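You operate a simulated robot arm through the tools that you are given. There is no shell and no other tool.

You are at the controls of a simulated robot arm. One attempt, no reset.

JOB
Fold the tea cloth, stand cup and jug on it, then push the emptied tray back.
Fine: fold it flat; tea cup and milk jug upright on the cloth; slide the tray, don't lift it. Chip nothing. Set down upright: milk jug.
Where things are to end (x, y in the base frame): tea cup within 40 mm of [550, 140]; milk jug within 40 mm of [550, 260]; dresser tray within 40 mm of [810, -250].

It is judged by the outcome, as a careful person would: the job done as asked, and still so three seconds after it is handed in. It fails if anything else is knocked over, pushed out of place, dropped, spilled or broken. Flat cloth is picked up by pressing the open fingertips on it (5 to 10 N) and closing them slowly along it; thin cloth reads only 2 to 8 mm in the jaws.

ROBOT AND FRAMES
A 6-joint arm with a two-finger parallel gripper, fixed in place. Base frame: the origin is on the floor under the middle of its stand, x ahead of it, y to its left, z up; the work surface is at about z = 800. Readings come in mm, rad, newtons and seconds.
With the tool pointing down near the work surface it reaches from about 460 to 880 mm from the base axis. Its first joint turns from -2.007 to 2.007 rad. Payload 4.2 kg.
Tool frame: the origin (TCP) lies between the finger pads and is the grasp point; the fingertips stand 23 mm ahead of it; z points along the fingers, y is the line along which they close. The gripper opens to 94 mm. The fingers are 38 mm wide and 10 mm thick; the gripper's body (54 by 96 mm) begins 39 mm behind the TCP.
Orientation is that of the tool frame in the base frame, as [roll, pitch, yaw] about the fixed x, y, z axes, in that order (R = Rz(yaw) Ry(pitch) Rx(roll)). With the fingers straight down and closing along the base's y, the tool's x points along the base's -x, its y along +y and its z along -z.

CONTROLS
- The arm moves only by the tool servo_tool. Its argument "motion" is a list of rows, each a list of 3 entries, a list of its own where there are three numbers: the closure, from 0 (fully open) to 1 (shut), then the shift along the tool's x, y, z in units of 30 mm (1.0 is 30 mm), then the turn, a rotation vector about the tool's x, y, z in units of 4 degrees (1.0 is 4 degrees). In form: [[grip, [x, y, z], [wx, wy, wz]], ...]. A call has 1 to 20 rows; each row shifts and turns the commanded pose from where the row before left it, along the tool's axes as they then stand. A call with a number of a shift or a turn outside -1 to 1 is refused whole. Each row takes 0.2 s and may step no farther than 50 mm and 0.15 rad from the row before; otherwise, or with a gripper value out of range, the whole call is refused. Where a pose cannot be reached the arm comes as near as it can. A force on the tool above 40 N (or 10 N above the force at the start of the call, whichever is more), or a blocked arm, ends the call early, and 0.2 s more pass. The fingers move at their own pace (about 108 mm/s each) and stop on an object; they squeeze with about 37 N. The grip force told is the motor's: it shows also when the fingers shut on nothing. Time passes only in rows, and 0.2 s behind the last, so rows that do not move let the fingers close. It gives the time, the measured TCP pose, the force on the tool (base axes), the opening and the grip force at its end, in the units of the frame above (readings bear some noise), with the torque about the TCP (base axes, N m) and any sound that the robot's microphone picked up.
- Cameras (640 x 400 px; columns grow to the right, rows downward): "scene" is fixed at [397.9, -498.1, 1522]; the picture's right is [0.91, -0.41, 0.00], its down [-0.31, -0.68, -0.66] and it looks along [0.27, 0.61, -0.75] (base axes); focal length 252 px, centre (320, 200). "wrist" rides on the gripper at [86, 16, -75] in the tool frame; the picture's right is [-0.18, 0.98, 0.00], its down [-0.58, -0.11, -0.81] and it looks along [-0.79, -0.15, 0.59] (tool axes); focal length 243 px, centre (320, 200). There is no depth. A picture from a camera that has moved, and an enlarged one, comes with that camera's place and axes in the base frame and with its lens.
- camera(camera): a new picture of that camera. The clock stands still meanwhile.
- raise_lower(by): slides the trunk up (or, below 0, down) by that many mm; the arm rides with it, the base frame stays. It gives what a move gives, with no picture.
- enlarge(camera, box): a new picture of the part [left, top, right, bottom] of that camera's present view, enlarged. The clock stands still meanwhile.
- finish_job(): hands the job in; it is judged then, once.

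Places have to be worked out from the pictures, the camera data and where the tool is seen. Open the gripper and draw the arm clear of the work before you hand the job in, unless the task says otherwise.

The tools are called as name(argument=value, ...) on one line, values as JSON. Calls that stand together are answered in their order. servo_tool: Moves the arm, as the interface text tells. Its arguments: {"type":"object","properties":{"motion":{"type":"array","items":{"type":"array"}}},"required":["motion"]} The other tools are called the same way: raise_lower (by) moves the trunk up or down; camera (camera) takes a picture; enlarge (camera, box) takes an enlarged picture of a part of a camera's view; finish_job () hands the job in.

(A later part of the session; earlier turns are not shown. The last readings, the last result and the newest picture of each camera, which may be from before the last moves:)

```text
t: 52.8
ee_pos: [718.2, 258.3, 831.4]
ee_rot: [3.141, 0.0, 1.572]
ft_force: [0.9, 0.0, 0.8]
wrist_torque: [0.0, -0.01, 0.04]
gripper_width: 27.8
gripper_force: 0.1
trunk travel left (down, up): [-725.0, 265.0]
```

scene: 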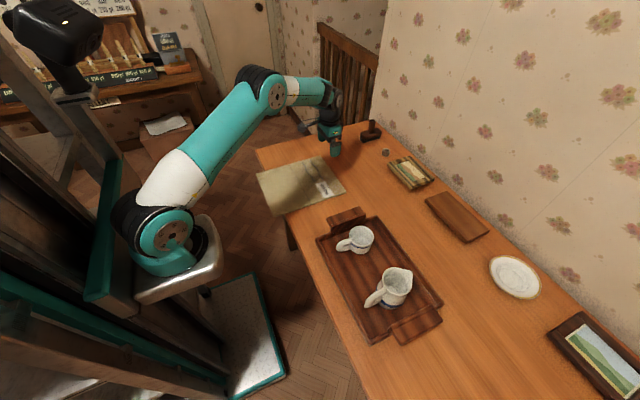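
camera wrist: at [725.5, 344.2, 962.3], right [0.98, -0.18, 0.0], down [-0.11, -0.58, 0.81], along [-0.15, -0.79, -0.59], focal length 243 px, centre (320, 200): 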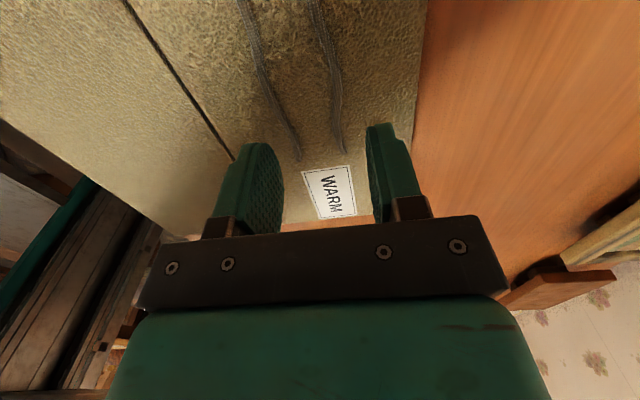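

servo_tool(motion=[[0.73, [0, 0, 0.018], [0, 0, 0]], [0.76, [0, 0, 0], [0, 0, 0]], [0.79, [0, 0, 0], [0, 0, 0]], [0.82, [0, 0, 0], [0, 0, 0]]])

```text
t: 53.8
ee_pos: [718.0, 256.8, 831.3]
ee_rot: [-3.141, 0.001, 1.57]
ft_force: [-1.7, -1.6, 8.3]
wrist_torque: [-0.08, 0.04, -0.05]
gripper_width: 18.2
gripper_force: 1.1
trunk travel left (down, up): [-725.0, 265.0]
```

Force is 8.3 N with an 18 mm opening. I'll continue closing slowly around the cord.

servo_tool(motion=[[0.84, [0, 0, 0], [0, 0, 0]], [0.86, [0, 0, 0], [0, 0, 0]], [0.88, [0, 0, 0], [0, 0, 0]], [0.9, [0, 0, 0], [0, 0, 0]]])

```text
t: 54.8
ee_pos: [718.3, 258.3, 831.4]
ee_rot: [-3.141, -0.001, 1.572]
ft_force: [-3.9, 1.3, 9.1]
wrist_torque: [-0.07, 0.13, -0.03]
gripper_width: 11.5
gripper_force: 2.5
trunk travel left (down, up): [-725.0, 265.0]
```

servo_tool(motion=[[0.92, [0, 0, -0.004], [0, 0, 0]], [0.94, [0, 0, 0], [0, 0, 0]], [0.96, [0, 0, 0], [0, 0, 0]], [0.98, [0, 0, 0], [0, 0, 0]]])

enlarge(camera="wrist", box=[220, 40, 440, 178])

```text
t: 55.8
ee_pos: [719.3, 258.3, 831.1]
ee_rot: [-3.141, 0.0, 1.571]
ft_force: [-2.3, -0.2, 7.6]
wrist_torque: [-0.07, 0.08, -0.03]
gripper_width: 4.1
gripper_force: 2.7
trunk travel left (down, up): [-725.0, 265.0]
```

```text
2.90 times, centred on (330, 109) of wrist
camera zoom: at [735.0, 344.6, 905.6], right [0.98, -0.18, 0.0], down [-0.11, -0.58, 0.81], along [-0.15, -0.79, -0.59], focal length 703 px, centre (291, 464)
```

zoom: 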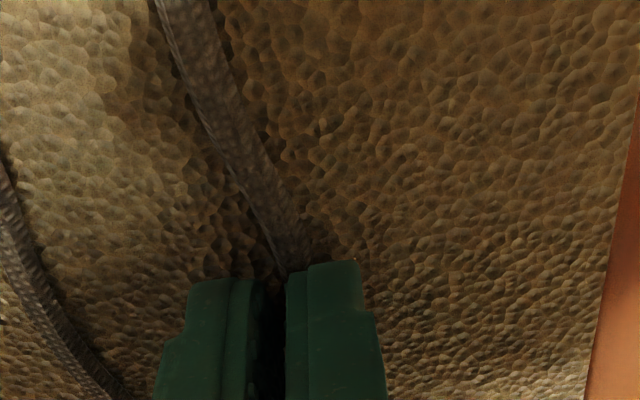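

servo_tool(motion=[[0.99, [0, 0, 0], [0, 0, 0]], [1.0, [0, 0, 0], [0, 0, 0]], [1.0, [0, 0, 0], [0, 0, 0]]])

```text
t: 56.6
ee_pos: [719.1, 257.6, 831.3]
ee_rot: [-3.142, -0.001, 1.571]
ft_force: [1.8, -0.3, 5.9]
wrist_torque: [-0.05, -0.01, -0.01]
gripper_width: 0.1
gripper_force: 36.7
trunk travel left (down, up): [-725.0, 265.0]
```

The cord isn't a physical ridge either; the jaws closed to 0.1. The panels behave as stiff slabs, but the near half overhangs the table edge by about 40 mm (edge at x≈515, cloth to x≈471), so a finger can get beneath it there. I'll lift off and test whether the arm can tilt its fingers forward at the near edge.

servo_tool(motion=[[1.0, [0, 0, -0.5], [0, 0, 0]], [0.5, [0, 0, -1], [0, 0, 0]], [0, [0, -0.6, -1], [0, 0, 0]], [0, [0, -1, -0.8], [0, 0, 0]], [0, [0.1, -1, -0.5], [0, 0, 0]], [0, [0.1, -1, 0], [0, 0, 0]], [0, [0.1, -1, 0], [0, 0, 0]], [0, [0.1, -1, 0], [0, 0, 0]], [0, [0, -1, 0], [0, 0, 0]], [0, [0, -0.7, 0], [0, 0, 0]], [0, [0, 0, 0], [0, 0, 0]]])

camera(camera="scene")

```text
t: 59.0
ee_pos: [498.3, 268.7, 944.3]
ee_rot: [-3.141, 0.001, 1.569]
ft_force: [0.6, -0.1, -0.1]
wrist_torque: [0.0, 0.01, 0.01]
gripper_width: 93.9
gripper_force: 0.1
trunk travel left (down, up): [-725.0, 265.0]
```

```text
taken
```

scene: 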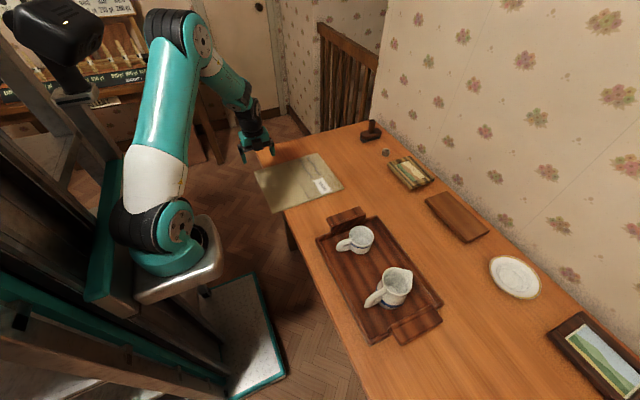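

The near edge is reachable. I'll tilt the fingers forward, in the +x direction, in steps at this safe height to see how far it can go.

servo_tool(motion=[[0, [0, 0, 0], [-1, 0, 0]], [0, [0, 0, 0], [-1, 0, 0]], [0, [0, 0, 0], [-1, 0, 0]], [0, [0, 0, 0], [-1, 0, 0]], [0, [0, 0, 0], [-1, 0, 0]], [0, [0, 0, 0], [-1, 0, 0]], [0, [0, 0, 0], [-1, 0, 0]], [0, [0, 0, 0], [-1, 0, 0]], [0, [0, 0, 0], [-1, 0, 0]], [0, [0, 0, 0], [-1, 0, 0]], [0, [0, 0, 0], [0, 0, 0]]])

```text
t: 61.4
ee_pos: [500.4, 269.9, 944.9]
ee_rot: [2.44, 0.0, 1.571]
ft_force: [0.0, 0.2, -0.4]
wrist_torque: [-0.05, -0.02, 0.01]
gripper_width: 94.0
gripper_force: 0.0
trunk travel left (down, up): [-725.0, 265.0]
```

A 40° tilt toward +x works. I'll continue toward about 80°.

servo_tool(motion=[[0, [0, 0, 0], [-1, 0, 0]], [0, [0, 0, 0], [-1, 0, 0]], [0, [0, 0, 0], [-1, 0, 0]], [0, [0, 0, 0], [-1, 0, 0]], [0, [0, 0, 0], [-1, 0, 0]], [0, [0, 0, 0], [-1, 0, 0]], [0, [0, 0, 0], [-1, 0, 0]], [0, [0, 0, 0], [-1, 0, 0]], [0, [0, 0, 0], [-1, 0, 0]], [0, [0, 0, 0], [-1, 0, 0]], [0, [0, 0, 0], [0, 0, 0]]])

camera(camera="scene")

camera(camera="wrist")

```text
t: 63.8
ee_pos: [512.1, 294.1, 955.0]
ee_rot: [1.746, 0.004, 1.57]
ft_force: [0.0, -0.2, -0.2]
wrist_torque: [0.02, -0.03, 0.03]
gripper_width: 93.8
gripper_force: 0.1
out of reach, approached as far as the arm can: row 7, 8, 9, 10
trunk travel left (down, up): [-725.0, 265.0]
```

```text
taken
```

scene: 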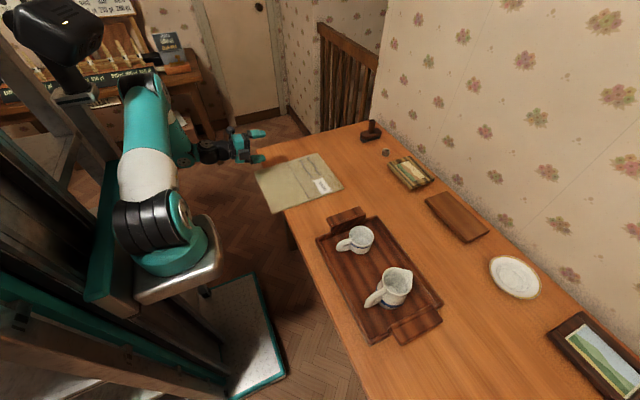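

```text
taken
camera wrist: at [442.1, 381.8, 982.9], right [0.17, -0.18, 0.97], down [-0.81, -0.58, 0.03], along [0.56, -0.79, -0.25], focal length 243 px, centre (320, 200)
```

wrist: 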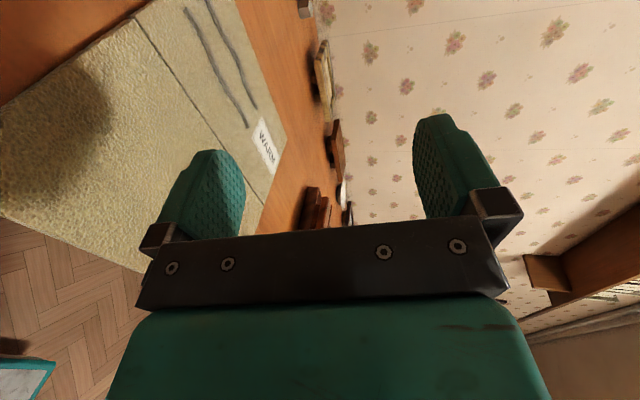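

The arm reaches about 65° of forward tilt at (500, 270), and beyond that it runs out. My plan:
- Slide a finger under the overhanging near edge from the left side.
- Lift that half up and fold it over the other.
- Push the folded cloth back toward x≈560.

First I'll return to 60° tilt.

servo_tool(motion=[[0, [0, 0, 0], [1, 0, 0]], [0, [0, 0, 0], [1, 0, 0]], [0, [0, 0, 0], [1, 0, 0]], [0, [0, 0, 0], [1, 0, 0]], [0, [0, 0, 0], [1, 0, 0]], [0, [0, 0, 0], [0, 0, 0]], [0, [0, 0, 0], [0, 0, 0]]])

```text
t: 65.4
ee_pos: [512.6, 294.5, 955.2]
ee_rot: [2.094, 0.002, 1.571]
ft_force: [0.2, -0.6, -0.1]
wrist_torque: [0.01, 0.0, 0.01]
gripper_width: 94.1
gripper_force: 0.1
trunk travel left (down, up): [-725.0, 265.0]
```

Now at (513, 295, 955) with 60° tilt. I'll shift left past the cloth's side edge to y≈385 and to x≈500, then look.

servo_tool(motion=[[0, [1, 0, 0], [0, 0, 0]], [0, [1, 0, 0], [0, 0, 0]], [0, [1, -0.2, -0.35], [0, 0, 0]], [0, [0, 0, 0], [0, 0, 0]]])

camera(camera="scene")

camera(camera="wrist")

```text
t: 66.4
ee_pos: [499.4, 385.1, 954.0]
ee_rot: [2.094, 0.0, 1.57]
ft_force: [-1.1, 0.7, 0.3]
wrist_torque: [-0.04, 0.02, -0.01]
gripper_width: 94.1
gripper_force: 0.0
trunk travel left (down, up): [-725.0, 265.0]
```

```text
taken
```

scene: 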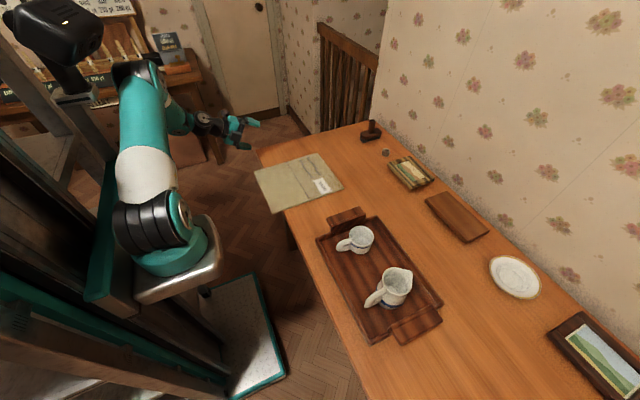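

```text
taken
camera wrist: at [443.1, 471.5, 1005.4], right [0.49, -0.18, 0.85], down [-0.75, -0.58, 0.31], along [0.44, -0.79, -0.42], focal length 243 px, centre (320, 200)
```

wrist: 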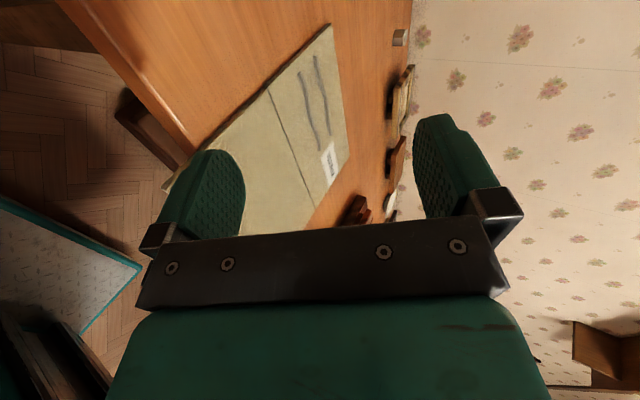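

I'll enlarge the wrist view to fix the table's front edge and the cloth's overhang precisely.

enlarge(camera="wrist", box=[60, 0, 260, 200])

enlarge(camera="scene", box=[220, 110, 320, 220])

```text
2.00 times, centred on (160, 100) of wrist
camera zoom: at [443.1, 471.5, 1005.4], right [0.49, -0.18, 0.85], down [-0.75, -0.58, 0.31], along [0.44, -0.79, -0.42], focal length 485 px, centre (640, 400)
```

zoom: 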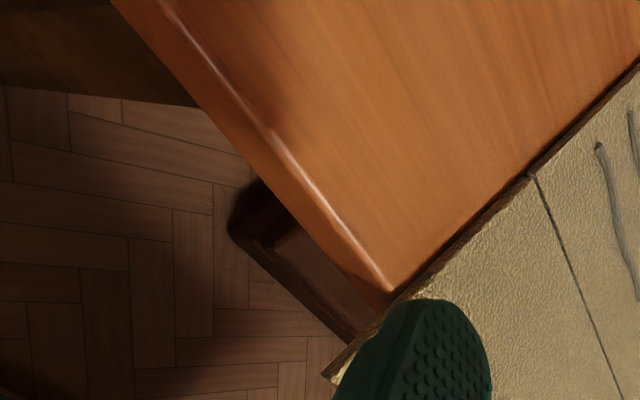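

```text
3.64 times, centred on (270, 165) of scene
camera zoom: at [397.9, -498.1, 1522.0], right [0.91, -0.41, 0.0], down [-0.31, -0.68, -0.66], along [0.27, 0.61, -0.75], focal length 918 px, centre (502, 327)
```

zoom: 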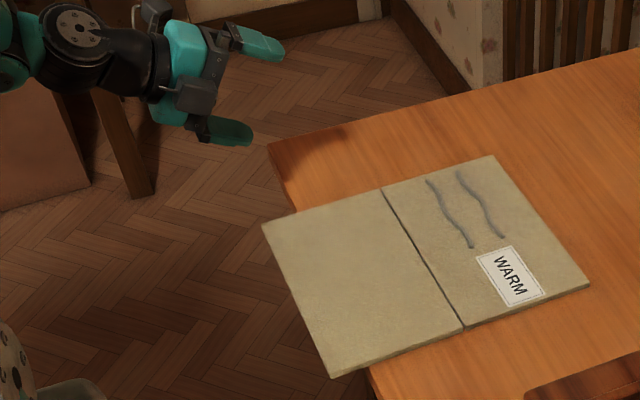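

The near-left cloth corner is at about (475, 339) and the table front edge at about x≈515, giving roughly 40 mm of overhang. The fingers at y=385 are clear of the cloth. I'll lower with the trunk, which keeps the arm's shape, 100 mm first.

raise_lower(by=-100)

camera(camera="wrist")

enlarge(camera="scene", box=[220, 110, 320, 220])

```text
t: 67.7
ee_pos: [499.5, 384.9, 854.4]
ee_rot: [2.095, 0.001, 1.571]
ft_force: [-0.3, -0.5, -0.5]
wrist_torque: [-0.01, -0.01, -0.01]
gripper_width: 94.0
gripper_force: 0.0
trunk travel left (down, up): [-625.0, 365.0]
```

```text
taken
camera wrist: at [443.2, 471.3, 905.6], right [0.49, -0.18, 0.85], down [-0.75, -0.58, 0.31], along [0.44, -0.79, -0.42], focal length 243 px, centre (320, 200)
```

wrist: 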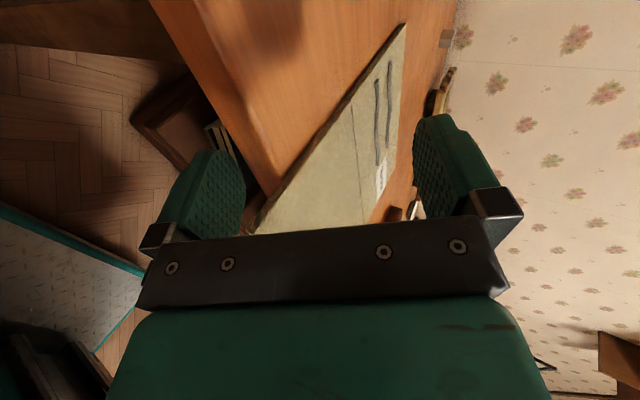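

```text
3.64 times, centred on (270, 165) of scene
camera zoom: at [397.9, -498.1, 1522.0], right [0.91, -0.41, 0.0], down [-0.31, -0.68, -0.66], along [0.27, 0.61, -0.75], focal length 918 px, centre (502, 327)
```

zoom: 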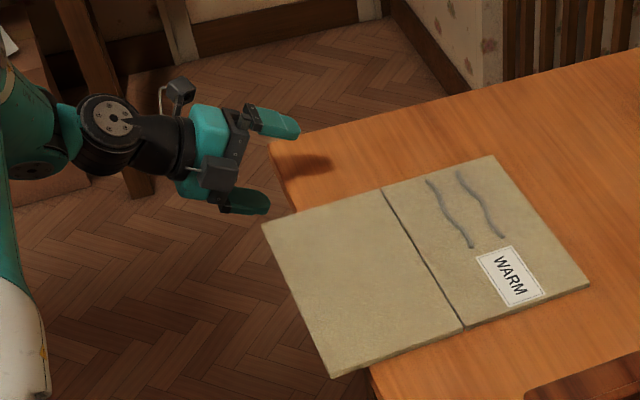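

Clear so far. I'll lower another 20 mm so the lower finger is beneath the overhang's level.

raise_lower(by=-20)

enlarge(camera="wrist", box=[140, 60, 340, 245])

enlarge(camera="scene", box=[230, 140, 300, 200])

```text
t: 68.4
ee_pos: [499.1, 383.9, 834.1]
ee_rot: [2.095, 0.001, 1.572]
ft_force: [0.4, 0.1, 0.4]
wrist_torque: [-0.02, -0.01, 0.01]
gripper_width: 94.1
gripper_force: 0.0
trunk travel left (down, up): [-605.0, 385.0]
```

```text
2.16 times, centred on (240, 152) of wrist
camera zoom: at [443.2, 471.3, 885.5], right [0.49, -0.18, 0.85], down [-0.75, -0.58, 0.31], along [0.44, -0.79, -0.42], focal length 525 px, centre (493, 303)
```

zoom: 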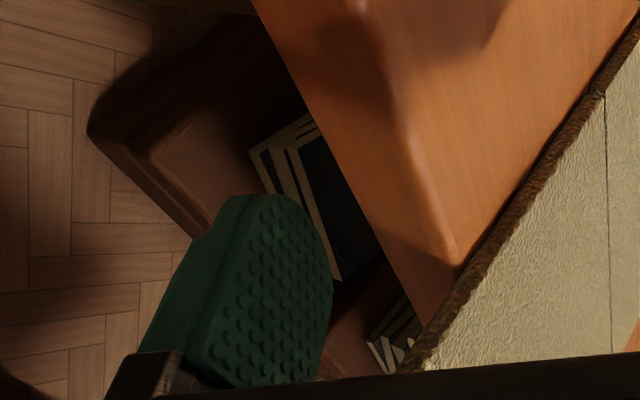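

```text
6.67 times, centred on (265, 170) of scene
camera zoom: at [397.9, -498.1, 1522.0], right [0.91, -0.41, 0.0], down [-0.31, -0.68, -0.66], along [0.27, 0.61, -0.75], focal length 1683 px, centre (687, 400)
```

zoom: 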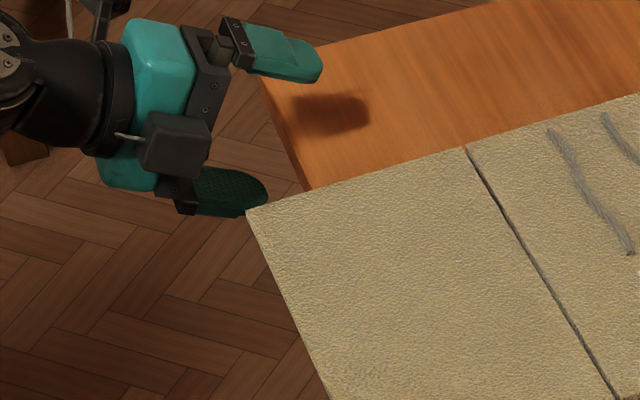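

The lower finger looks just below and in front of the table edge. I'll drop 4 mm more for clearance and slide sideways (−y) so the overhang enters the open jaws, watching the forces.

raise_lower(by=-4)

servo_tool(motion=[[0, [-0.5, 0, 0], [0, 0, 0]], [0, [-0.5, 0, 0], [0, 0, 0]], [0, [-0.3, 0, 0], [0, 0, 0]], [0, [0, 0, 0], [0, 0, 0]]])

enlarge(camera="wrist", box=[140, 60, 340, 245])

enlarge(camera="scene", box=[230, 140, 300, 200])

```text
t: 68.9
ee_pos: [499.5, 384.9, 830.1]
ee_rot: [2.093, -0.001, 1.57]
ft_force: [-0.5, 0.2, 0.3]
wrist_torque: [-0.01, 0.01, 0.0]
gripper_width: 93.9
gripper_force: 0.1
trunk travel left (down, up): [-601.0, 389.0]
```

```text
t: 69.9
ee_pos: [500.0, 345.3, 830.3]
ee_rot: [2.094, 0.001, 1.571]
ft_force: [0.4, 0.2, 0.7]
wrist_torque: [-0.04, 0.01, 0.0]
gripper_width: 94.0
gripper_force: 0.0
trunk travel left (down, up): [-601.0, 389.0]
```

```text
2.16 times, centred on (240, 152) of wrist
camera zoom: at [443.9, 431.8, 881.8], right [0.49, -0.18, 0.85], down [-0.75, -0.58, 0.31], along [0.44, -0.79, -0.42], focal length 525 px, centre (493, 303)
```

zoom: 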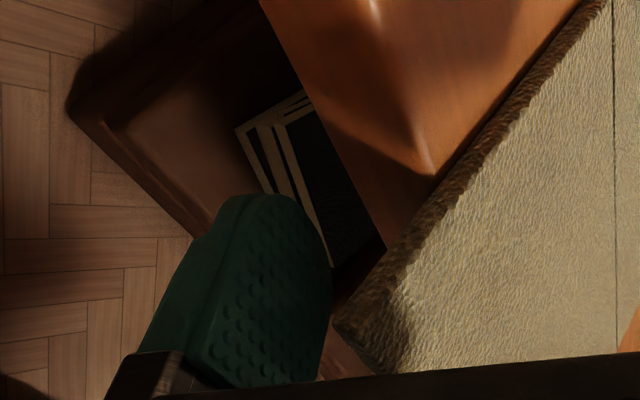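

```text
6.67 times, centred on (265, 170) of scene
camera zoom: at [397.9, -498.1, 1522.0], right [0.91, -0.41, 0.0], down [-0.31, -0.68, -0.66], along [0.27, 0.61, -0.75], focal length 1683 px, centre (687, 400)
```

zoom: 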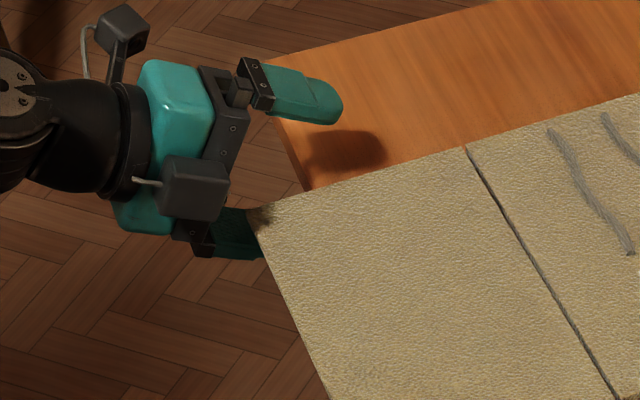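

The lower finger now passes beneath the cloth corner with no contact force. I'll continue sliding to y≈300.

servo_tool(motion=[[0, [-0.4, 0, 0], [0, 0, 0]], [0, [-0.4, 0, 0], [0, 0, 0]], [0, [-0.4, 0, 0], [0, 0, 0]], [0, [-0.3, 0, 0], [0, 0, 0]], [0, [0, 0, 0], [0, 0, 0]]])

camera(camera="wrist")

enlarge(camera="scene", box=[230, 140, 300, 200])

```text
t: 71.1
ee_pos: [500.6, 295.9, 823.7]
ee_rot: [2.095, 0.013, 1.565]
ft_force: [0.3, -0.8, -0.3]
wrist_torque: [0.0, 0.01, 0.02]
gripper_width: 94.0
gripper_force: 0.0
trunk travel left (down, up): [-601.0, 389.0]
```

```text
taken
camera wrist: at [445.1, 383.8, 875.2], right [0.49, -0.18, 0.85], down [-0.76, -0.57, 0.32], along [0.43, -0.8, -0.41], focal length 243 px, centre (320, 200)
```

wrist: 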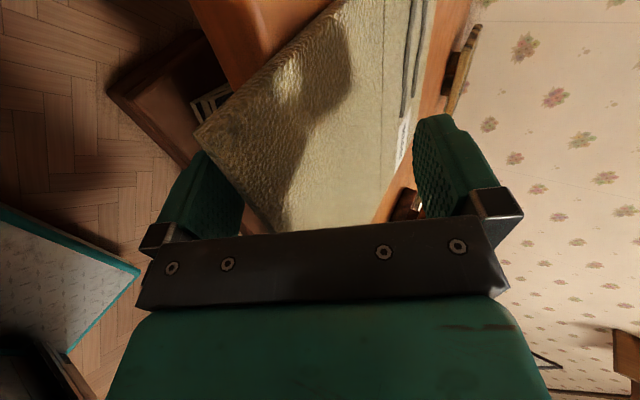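

```text
6.67 times, centred on (265, 170) of scene
camera zoom: at [397.9, -498.1, 1522.0], right [0.91, -0.41, 0.0], down [-0.31, -0.68, -0.66], along [0.27, 0.61, -0.75], focal length 1683 px, centre (687, 400)
```

zoom: 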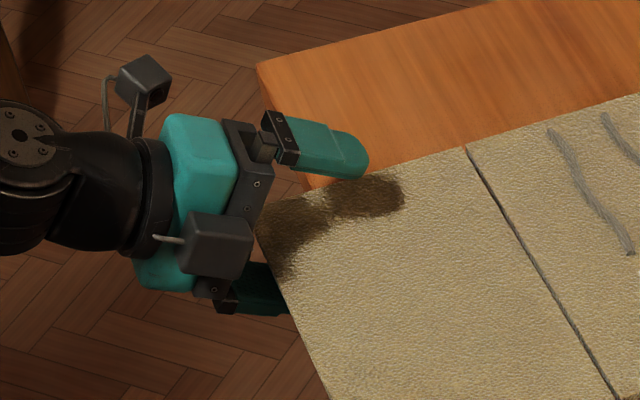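

The jaws now straddle the overhanging edge, though the pose sagged a few mm. I'll hold briefly to see whether it settles.

servo_tool(motion=[[0, [0, 0, 0], [0, 0, 0]], [0, [0, 0, 0], [0, 0, 0]]])

```text
t: 71.7
ee_pos: [500.1, 295.6, 825.0]
ee_rot: [2.096, 0.012, 1.565]
ft_force: [0.0, -0.3, -0.1]
wrist_torque: [0.01, -0.03, -0.04]
gripper_width: 94.0
gripper_force: 0.1
trunk travel left (down, up): [-601.0, 389.0]
```

The pose is steady with no contact force. I'll raise with the trunk by 45 mm so the lower finger lifts the near edge.

raise_lower(by=45)

camera(camera="wrist")

enlarge(camera="scene", box=[220, 110, 360, 220])

```text
t: 72.6
ee_pos: [501.0, 297.1, 871.1]
ee_rot: [2.095, 0.008, 1.564]
ft_force: [-0.8, 0.5, 0.1]
wrist_torque: [0.01, 0.02, -0.01]
gripper_width: 94.0
gripper_force: 0.1
trunk travel left (down, up): [-646.0, 344.0]
```

```text
taken
camera wrist: at [445.2, 384.1, 920.9], right [0.49, -0.18, 0.85], down [-0.76, -0.57, 0.32], along [0.43, -0.8, -0.42], focal length 243 px, centre (320, 200)
```

wrist: 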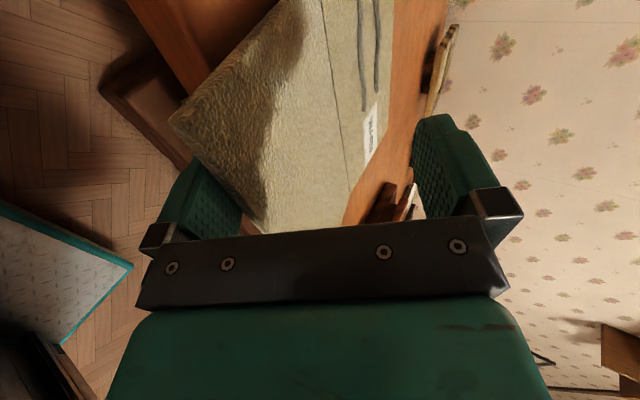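

```text
3.64 times, centred on (290, 165) of scene
camera zoom: at [397.9, -498.1, 1522.0], right [0.91, -0.41, 0.0], down [-0.31, -0.68, -0.66], along [0.27, 0.61, -0.75], focal length 918 px, centre (429, 327)
```

zoom: 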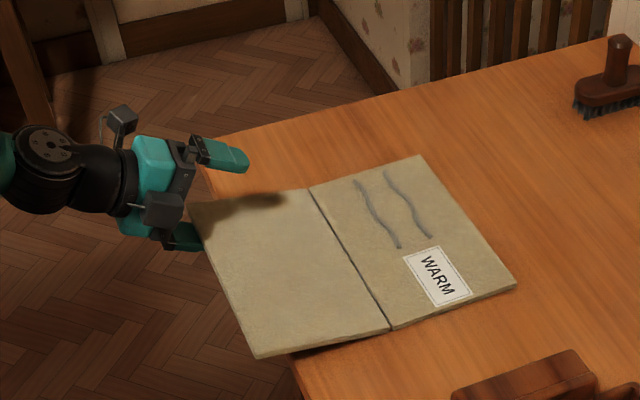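

The near panel is rising, hinging at the crease. I'll keep lifting along the panel's arc, moving forward and up so the finger stays well under it.

servo_tool(motion=[[0, [0, 0.4, 0.35], [0, 0, 0]], [0, [0, 0.4, 0.2], [0, 0, 0]], [0, [0, 0.4, -0.1], [0, 0, 0]], [0, [0, 0.3, -0.25], [0, 0, 0]], [0, [0, 0, 0], [0, 0, 0]]])

camera(camera="wrist")

enlarge(camera="scene", box=[220, 110, 360, 220])

```text
t: 73.8
ee_pos: [529.3, 295.6, 908.2]
ee_rot: [2.098, 0.008, 1.561]
ft_force: [0.1, -0.3, 0.2]
wrist_torque: [0.0, -0.02, 0.02]
gripper_width: 94.0
gripper_force: 0.0
trunk travel left (down, up): [-646.0, 344.0]
```

```text
taken
camera wrist: at [474.7, 383.6, 958.5], right [0.49, -0.18, 0.85], down [-0.76, -0.57, 0.32], along [0.43, -0.8, -0.42], focal length 243 px, centre (320, 200)
```

wrist: 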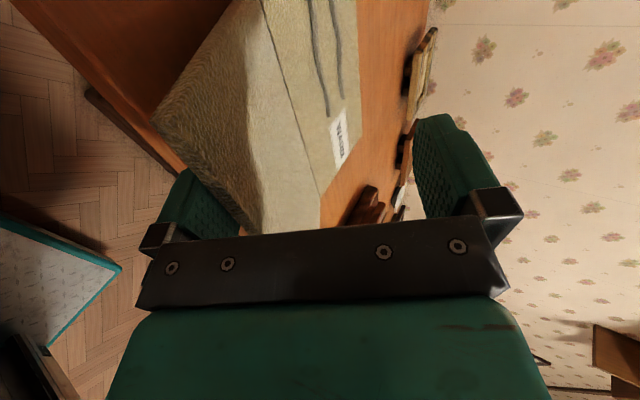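

```text
3.64 times, centred on (290, 165) of scene
camera zoom: at [397.9, -498.1, 1522.0], right [0.91, -0.41, 0.0], down [-0.31, -0.68, -0.66], along [0.27, 0.61, -0.75], focal length 918 px, centre (429, 327)
```

zoom: 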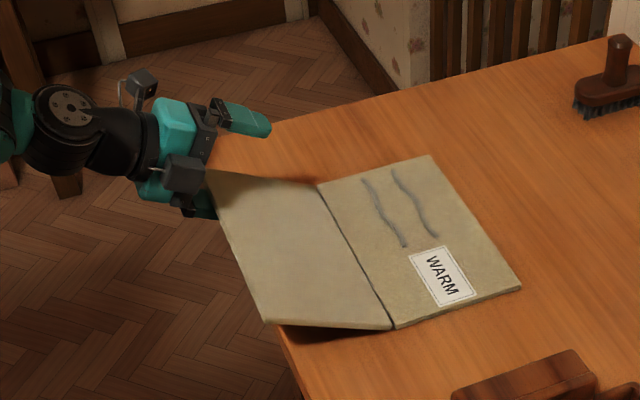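

The panel is up roughly 25–30° and resting on the lower finger with almost no force. I'll narrow the jaws to about 30 mm around it, shifting the tool toward the lower finger so that finger stays put against the panel.

servo_tool(motion=[[0.17, [0, -0.25, 0], [0, 0, 0]], [0.34, [0, -0.25, 0], [0, 0, 0]], [0.5, [0, -0.25, 0], [0, 0, 0]], [0.66, [0, -0.25, 0], [0, 0, 0]], [0.66, [0, 0, 0], [0, 0, 0]]])

camera(camera="wrist")

enlarge(camera="scene", box=[220, 110, 360, 220])

```text
t: 75.0
ee_pos: [512.6, 300.6, 887.2]
ee_rot: [2.094, -0.002, 1.568]
ft_force: [1.2, 0.2, 0.3]
wrist_torque: [-0.02, -0.01, -0.02]
gripper_width: 32.2
gripper_force: 0.2
trunk travel left (down, up): [-646.0, 344.0]
```

```text
taken
camera wrist: at [456.3, 386.7, 937.7], right [0.49, -0.19, 0.85], down [-0.75, -0.58, 0.31], along [0.44, -0.79, -0.43], focal length 243 px, centre (320, 200)
```

wrist: 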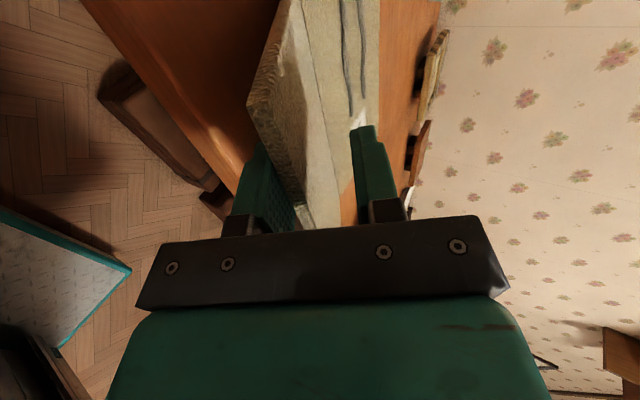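

```text
3.64 times, centred on (290, 165) of scene
camera zoom: at [397.9, -498.1, 1522.0], right [0.91, -0.41, 0.0], down [-0.31, -0.68, -0.66], along [0.27, 0.61, -0.75], focal length 918 px, centre (429, 327)
```

zoom: 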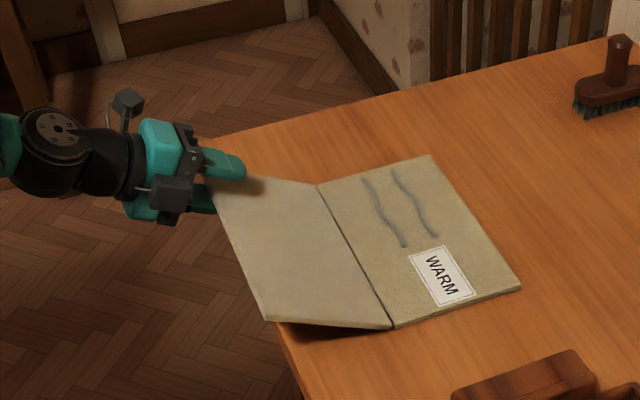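

The panel lies between the jaws at about 30°. I'll now pinch it, compensating so it stays in place.

servo_tool(motion=[[0.78, [0, -0.18, 0], [0, 0, 0]], [0.88, [0, -0.17, 0], [0, 0, 0]], [1.0, [0, -0.05, 0], [0, 0, 0]], [1.0, [0, 0, 0], [0, 0, 0]], [1.0, [0, 0, 0], [0, 0, 0]]])

camera(camera="wrist")

enlarge(camera="scene", box=[220, 110, 360, 220])

```text
t: 76.2
ee_pos: [505.0, 301.9, 874.3]
ee_rot: [2.096, 0.0, 1.572]
ft_force: [-1.2, -1.4, 3.8]
wrist_torque: [0.34, -0.4, -0.06]
gripper_width: 7.7
gripper_force: 36.9
trunk travel left (down, up): [-646.0, 344.0]
```

```text
taken
camera wrist: at [448.8, 386.4, 926.4], right [0.49, -0.18, 0.85], down [-0.75, -0.58, 0.31], along [0.44, -0.79, -0.42], focal length 243 px, centre (320, 200)
```

wrist: 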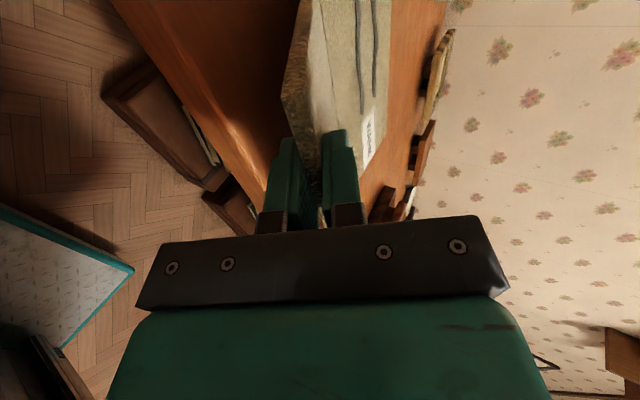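

```text
3.64 times, centred on (290, 165) of scene
camera zoom: at [397.9, -498.1, 1522.0], right [0.91, -0.41, 0.0], down [-0.31, -0.68, -0.66], along [0.27, 0.61, -0.75], focal length 918 px, centre (429, 327)
```

zoom: 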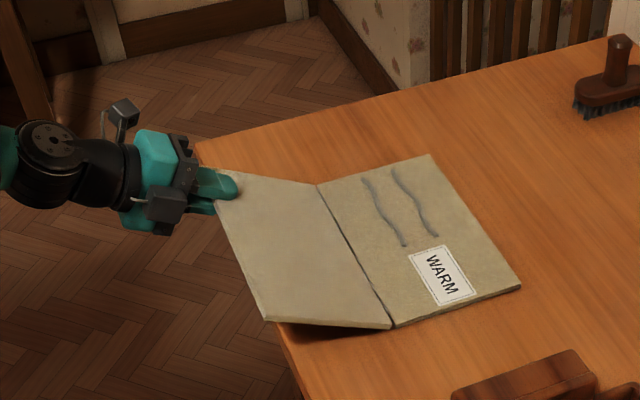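

The pinch is solid at 7.7 mm with 37 N, and the panel lies along a 141 mm radius from the crease at about (627, 804). I'll swing the panel up about the crease along that arc, turning the tool with it, 32° first.

servo_tool(motion=[[1.0, [0, 0.327, 0.0114], [1, 0, 0]], [1.0, [0, 0.327, 0.0114], [1, 0, 0]], [1.0, [0, 0.327, 0.0114], [1, 0, 0]], [1.0, [0, 0.327, 0.0114], [1, 0, 0]], [1.0, [0, 0.327, 0.0114], [1, 0, 0]], [1.0, [0, 0.327, 0.0114], [1, 0, 0]], [1.0, [0, 0.327, 0.0114], [1, 0, 0]], [1.0, [0, 0.327, 0.0114], [1, 0, 0]], [1.0, [0, 0, 0], [0, 0, 0]]])

enlarge(camera="scene", box=[220, 110, 360, 220])

```text
t: 78.2
ee_pos: [560.2, 300.2, 931.3]
ee_rot: [2.651, -0.002, 1.573]
ft_force: [-6.1, 3.8, 20.7]
wrist_torque: [0.61, -0.89, 0.23]
gripper_width: 7.8
gripper_force: 37.0
trunk travel left (down, up): [-646.0, 344.0]
```

```text
3.64 times, centred on (290, 165) of scene
camera zoom: at [397.9, -498.1, 1522.0], right [0.91, -0.41, 0.0], down [-0.31, -0.68, -0.66], along [0.27, 0.61, -0.75], focal length 918 px, centre (429, 327)
```

zoom: 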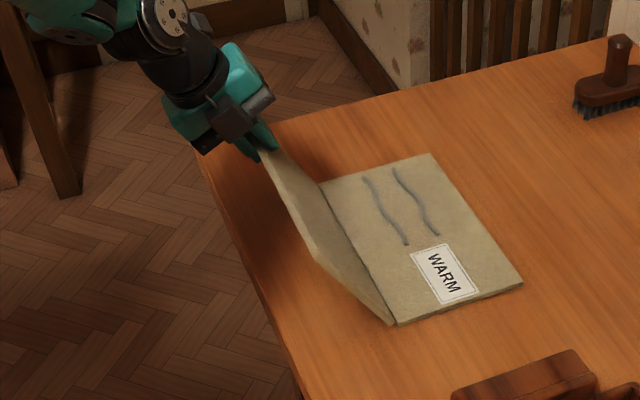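

The fold is going well, with the panel at about 62°. There's a 20 N push into the table, so I'll back off 2 mm along the panel and continue to vertical.

servo_tool(motion=[[1.0, [0, 0, -0.06], [0, 0, 0]], [1.0, [0, 0, 0], [0, 0, 0]]])

```text
t: 78.8
ee_pos: [558.7, 299.2, 930.3]
ee_rot: [2.652, 0.002, 1.57]
ft_force: [1.9, 5.5, 9.8]
wrist_torque: [0.96, -0.96, 0.24]
gripper_width: 7.8
gripper_force: 36.9
trunk travel left (down, up): [-646.0, 344.0]
```

Force has eased to 10 N. I'll continue the swing 28° to vertical.

servo_tool(motion=[[1.0, [0, 0.327, 0.003], [1, 0, 0]], [1.0, [0, 0.327, 0.003], [1, 0, 0]], [1.0, [0, 0.327, 0.003], [1, 0, 0]], [1.0, [0, 0.327, 0.003], [1, 0, 0]], [1.0, [0, 0.327, 0.003], [1, 0, 0]], [1.0, [0, 0.327, 0.003], [1, 0, 0]], [1.0, [0, 0.327, 0.003], [1, 0, 0]], [1.0, [0, 0, 0], [0, 0, 0]]])

enlarge(camera="scene", box=[220, 110, 360, 220])

camera(camera="wrist")

```text
t: 80.6
ee_pos: [625.9, 300.6, 950.4]
ee_rot: [3.139, -0.004, 1.568]
ft_force: [4.3, -8.8, 32.8]
wrist_torque: [-0.18, -0.79, -0.15]
gripper_width: 7.6
gripper_force: 36.7
trunk travel left (down, up): [-646.0, 344.0]
```

```text
3.64 times, centred on (290, 165) of scene
camera zoom: at [397.9, -498.1, 1522.0], right [0.91, -0.41, 0.0], down [-0.31, -0.68, -0.66], along [0.27, 0.61, -0.75], focal length 918 px, centre (429, 327)
```

zoom: 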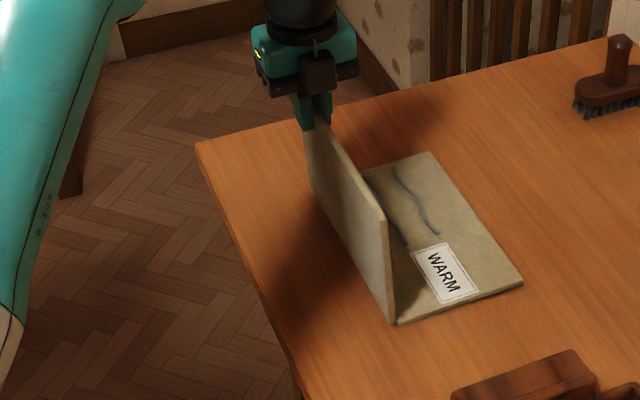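

```text
taken
camera wrist: at [642.1, 386.6, 1025.7], right [0.98, -0.19, 0.0], down [-0.11, -0.58, 0.8], along [-0.15, -0.79, -0.59], focal length 243 px, centre (320, 200)
```

wrist: 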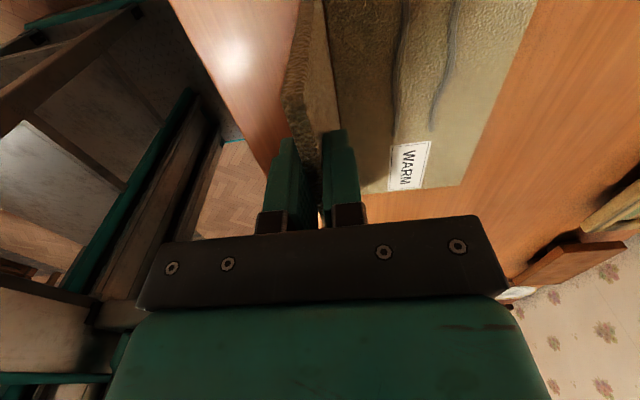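

The near panel stands vertical at x≈626, with a 33 N downward press. I'll ease up until it is nearly unloaded, so the cloth can be drawn toward the robot without scraping.

servo_tool(motion=[[1.0, [0, 0, -0.07], [0, 0, 0]], [1.0, [0, 0, -0.05], [0, 0, 0]], [1.0, [0, 0, 0], [0, 0, 0]]])

```text
t: 81.4
ee_pos: [627.2, 299.0, 952.3]
ee_rot: [-3.14, 0.002, 1.571]
ft_force: [1.8, 0.1, 3.2]
wrist_torque: [0.35, -0.34, -0.08]
gripper_width: 7.7
gripper_force: 37.3
trunk travel left (down, up): [-646.0, 344.0]
```

Nearly unloaded at 3 N. I'll draw the cloth toward −x, the first 63 mm, and check that the flat half follows.

servo_tool(motion=[[1.0, [0, -0.2, 0], [0, 0, 0]], [1.0, [0, -0.3, 0], [0, 0, 0]], [1.0, [0, -0.35, 0], [0, 0, 0]], [1.0, [0, -0.35, 0], [0, 0, 0]], [1.0, [0, -0.35, 0], [0, 0, 0]], [1.0, [0, -0.3, 0], [0, 0, 0]], [1.0, [0, -0.25, 0], [0, 0, 0]], [1.0, [0, 0, 0], [0, 0, 0]]])

enlarge(camera="scene", box=[220, 110, 360, 220])

```text
t: 83.2
ee_pos: [561.9, 300.6, 952.7]
ee_rot: [-3.141, 0.0, 1.57]
ft_force: [-0.6, 0.1, -1.8]
wrist_torque: [0.14, -0.02, -0.01]
gripper_width: 7.6
gripper_force: 36.7
trunk travel left (down, up): [-646.0, 344.0]
```

```text
3.64 times, centred on (290, 165) of scene
camera zoom: at [397.9, -498.1, 1522.0], right [0.91, -0.41, 0.0], down [-0.31, -0.68, -0.66], along [0.27, 0.61, -0.75], focal length 918 px, centre (429, 327)
```

zoom: 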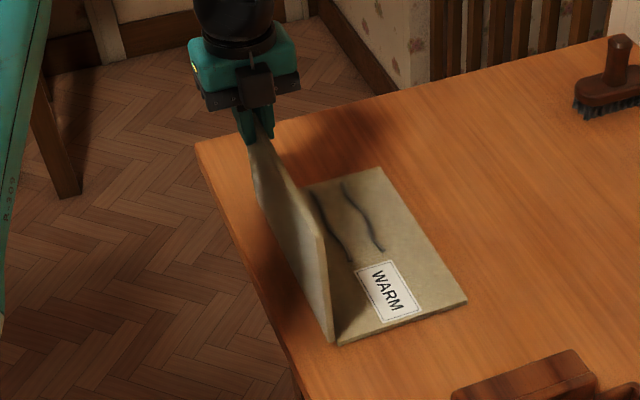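

The flat half follows neatly. I'll draw another ~70 mm so the crease ends near x≈491 and the folded cloth spans x≈491–640.

servo_tool(motion=[[1.0, [0, -0.2, 0], [0, 0, 0]], [1.0, [0, -0.3, 0], [0, 0, 0]], [1.0, [0, -0.35, 0], [0, 0, 0]], [1.0, [0, -0.35, 0], [0, 0, 0]], [1.0, [0, -0.35, 0], [0, 0, 0]], [1.0, [0, -0.35, 0], [0, 0, 0]], [1.0, [0, -0.3, 0], [0, 0, 0]], [1.0, [0, -0.2, 0], [0, 0, 0]], [1.0, [0, 0, 0], [0, 0, 0]]])

enlarge(camera="scene", box=[220, 110, 360, 220])

camera(camera="wrist")

```text
t: 85.2
ee_pos: [491.1, 300.7, 952.5]
ee_rot: [-3.141, 0.0, 1.57]
ft_force: [0.2, 0.7, -1.0]
wrist_torque: [0.18, 0.0, 0.03]
gripper_width: 7.3
gripper_force: 36.8
trunk travel left (down, up): [-646.0, 344.0]
```

```text
3.64 times, centred on (290, 165) of scene
camera zoom: at [397.9, -498.1, 1522.0], right [0.91, -0.41, 0.0], down [-0.31, -0.68, -0.66], along [0.27, 0.61, -0.75], focal length 918 px, centre (429, 327)
```

zoom: 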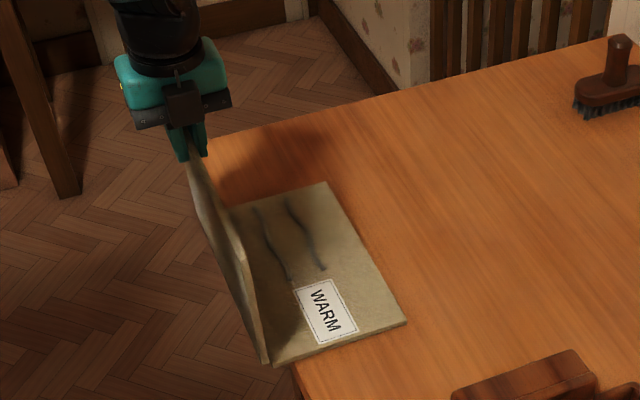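

```text
taken
camera wrist: at [507.8, 387.0, 1026.8], right [0.98, -0.18, 0.0], down [-0.11, -0.58, 0.81], along [-0.15, -0.79, -0.59], focal length 243 px, centre (320, 200)
```

wrist: 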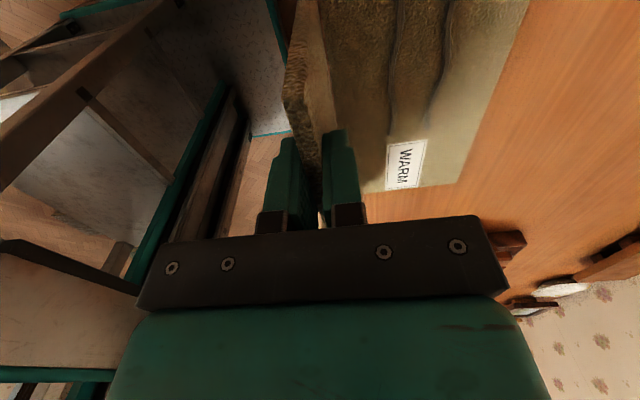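

The crease is now at about x≈491–495 and the flat half spans x≈495–640, y≈98–344. I'll swing the held panel down over it toward +x, about the crease, the first 32°.

servo_tool(motion=[[1.0, [0, 0.336, 0.0], [1, 0, 0]], [1.0, [0, 0.336, 0.0], [1, 0, 0]], [1.0, [0, 0.336, 0.0], [1, 0, 0]], [1.0, [0, 0.336, 0.0], [1, 0, 0]], [1.0, [0, 0.336, 0.0], [1, 0, 0]], [1.0, [0, 0.336, 0.0], [1, 0, 0]], [1.0, [0, 0.336, 0.0], [1, 0, 0]], [1.0, [0, 0.336, 0.0], [1, 0, 0]], [1.0, [0, 0, 0], [0, 0, 0]]])

enlarge(camera="scene", box=[220, 110, 360, 220])

```text
t: 87.2
ee_pos: [545.8, 266.9, 912.1]
ee_rot: [-2.586, -0.001, 1.571]
ft_force: [0.3, -0.7, -0.7]
wrist_torque: [-0.18, 0.08, -0.07]
gripper_width: 7.6
gripper_force: 37.1
out of reach, approached as far as the arm can: row 7, 8
trunk travel left (down, up): [-646.0, 344.0]
```

```text
3.64 times, centred on (290, 165) of scene
camera zoom: at [397.9, -498.1, 1522.0], right [0.91, -0.41, 0.0], down [-0.31, -0.68, -0.66], along [0.27, 0.61, -0.75], focal length 918 px, centre (429, 327)
```

zoom: 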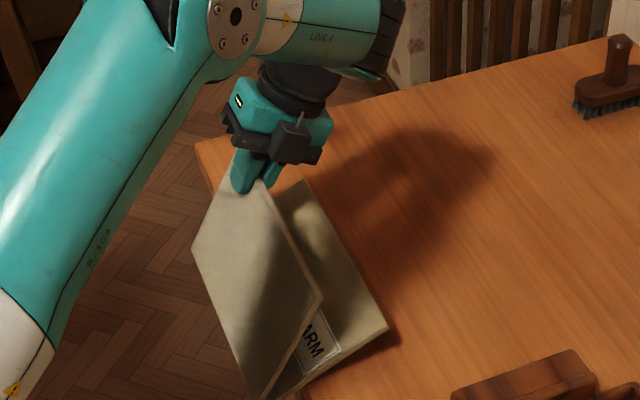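

The arm ran out of reach past about 114°, so it dragged the cloth some 20 mm toward me, 33 mm sideways and slightly down over the table edge. It is still pinched and unstrained, so I'll back up first: rotate back, raise, and shift left and forward.

servo_tool(motion=[[1.0, [0.2, -0.1, -0.3], [-0.5, 0, 0]], [1.0, [0.2, -0.1, -0.3], [-0.5, 0, 0]], [1.0, [0.25, -0.1, -0.25], [-0.5, 0, 0]], [1.0, [0.25, -0.1, -0.2], [-0.5, 0, 0]], [1.0, [0.2, -0.1, -0.1], [-0.5, 0, 0]], [1.0, [0, 0, 0], [0, 0, 0]]])

enlarge(camera="scene", box=[220, 110, 360, 220])

```text
t: 88.6
ee_pos: [549.7, 300.0, 948.3]
ee_rot: [-2.757, -0.001, 1.572]
ft_force: [-1.2, -1.0, -1.3]
wrist_torque: [0.05, -0.06, 0.03]
gripper_width: 7.6
gripper_force: 37.1
trunk travel left (down, up): [-646.0, 344.0]
```

```text
3.64 times, centred on (290, 165) of scene
camera zoom: at [397.9, -498.1, 1522.0], right [0.91, -0.41, 0.0], down [-0.31, -0.68, -0.66], along [0.27, 0.61, -0.75], focal length 918 px, centre (429, 327)
```

zoom: 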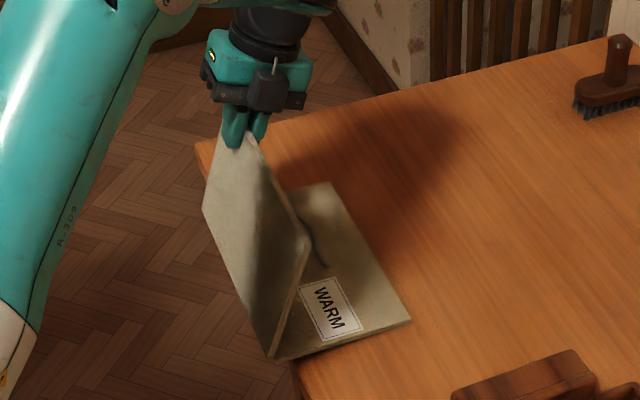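

The cloth is back: crease at about x≈499, and the panel leans at about 112°, past vertical. The arm can't tilt much further, so I'll open the jaws while keeping the far-side finger against the panel, so it rests there. Then I'll straighten the tool and use that finger as a moving stop to lower the panel gently.

servo_tool(motion=[[1.0, [0, 0.04, 0.12], [0, 0, 0]], [0.9, [0, 0, 0], [0, 0, 0]], [0.75, [0, -0.22, 0], [0, 0, 0]], [0.6, [0, -0.24, 0], [0, 0, 0]], [0.45, [0, -0.24, 0], [0, 0, 0]], [0.3, [0, -0.24, 0], [0, 0, 0]], [0.15, [0, -0.24, 0], [0, 0, 0]], [0, [0, -0.24, 0], [0, 0, 0]], [0, [0, 0, 0], [0, 0, 0]]])

enlarge(camera="scene", box=[220, 110, 360, 220])

camera(camera="wrist")

```text
t: 90.6
ee_pos: [509.7, 300.6, 960.4]
ee_rot: [-2.758, -0.001, 1.572]
ft_force: [-0.5, -1.0, 0.4]
wrist_torque: [-0.02, 0.01, -0.02]
gripper_width: 94.1
gripper_force: 0.0
trunk travel left (down, up): [-646.0, 344.0]
```

```text
3.64 times, centred on (290, 165) of scene
camera zoom: at [397.9, -498.1, 1522.0], right [0.91, -0.41, 0.0], down [-0.31, -0.68, -0.66], along [0.27, 0.61, -0.75], focal length 918 px, centre (429, 327)
```

zoom: 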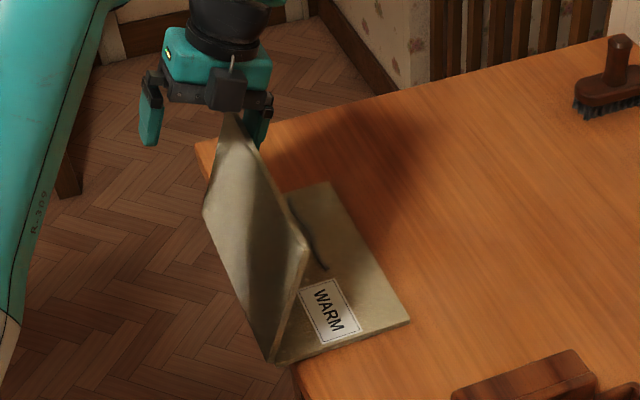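

```text
taken
camera wrist: at [552.3, 386.1, 1023.9], right [0.91, -0.18, -0.37], down [0.2, -0.58, 0.79], along [-0.36, -0.79, -0.49], focal length 243 px, centre (320, 200)
```

wrist: 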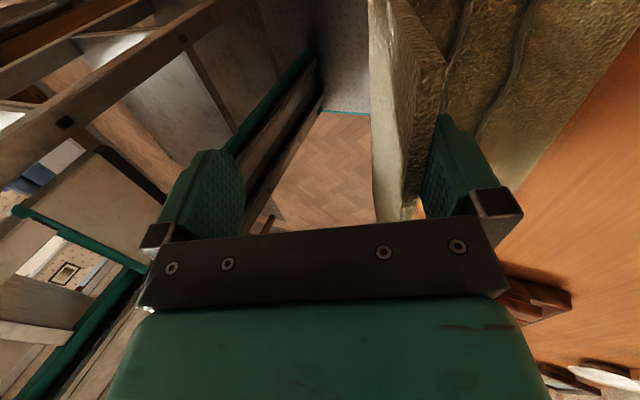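

The panel leans on the far-side finger, as intended. I'll straighten the tool to vertical.

servo_tool(motion=[[0, [0, 0, 0.06], [-1, 0, 0]], [0, [0, 0, 0.06], [-1, 0, 0]], [0, [0, 0, 0.06], [-1, 0, 0]], [0, [0, 0, 0.06], [-1, 0, 0]], [0, [0, 0, 0.06], [-1, 0, 0]], [0, [0, 0, 0.06], [-0.5, 0, 0]], [0, [0, 0, 0], [0, 0, 0]]])

enlarge(camera="scene", box=[220, 110, 360, 220])

```text
t: 92.2
ee_pos: [508.0, 299.3, 951.1]
ee_rot: [3.141, -0.001, 1.571]
ft_force: [0.6, -0.3, 0.6]
wrist_torque: [0.03, -0.04, -0.04]
gripper_width: 94.0
gripper_force: 0.0
trunk travel left (down, up): [-646.0, 344.0]
```

```text
3.64 times, centred on (290, 165) of scene
camera zoom: at [397.9, -498.1, 1522.0], right [0.91, -0.41, 0.0], down [-0.31, -0.68, -0.66], along [0.27, 0.61, -0.75], focal length 918 px, centre (429, 327)
```

zoom: 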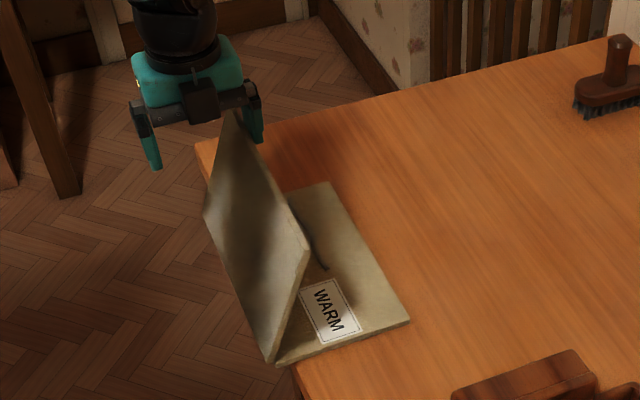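

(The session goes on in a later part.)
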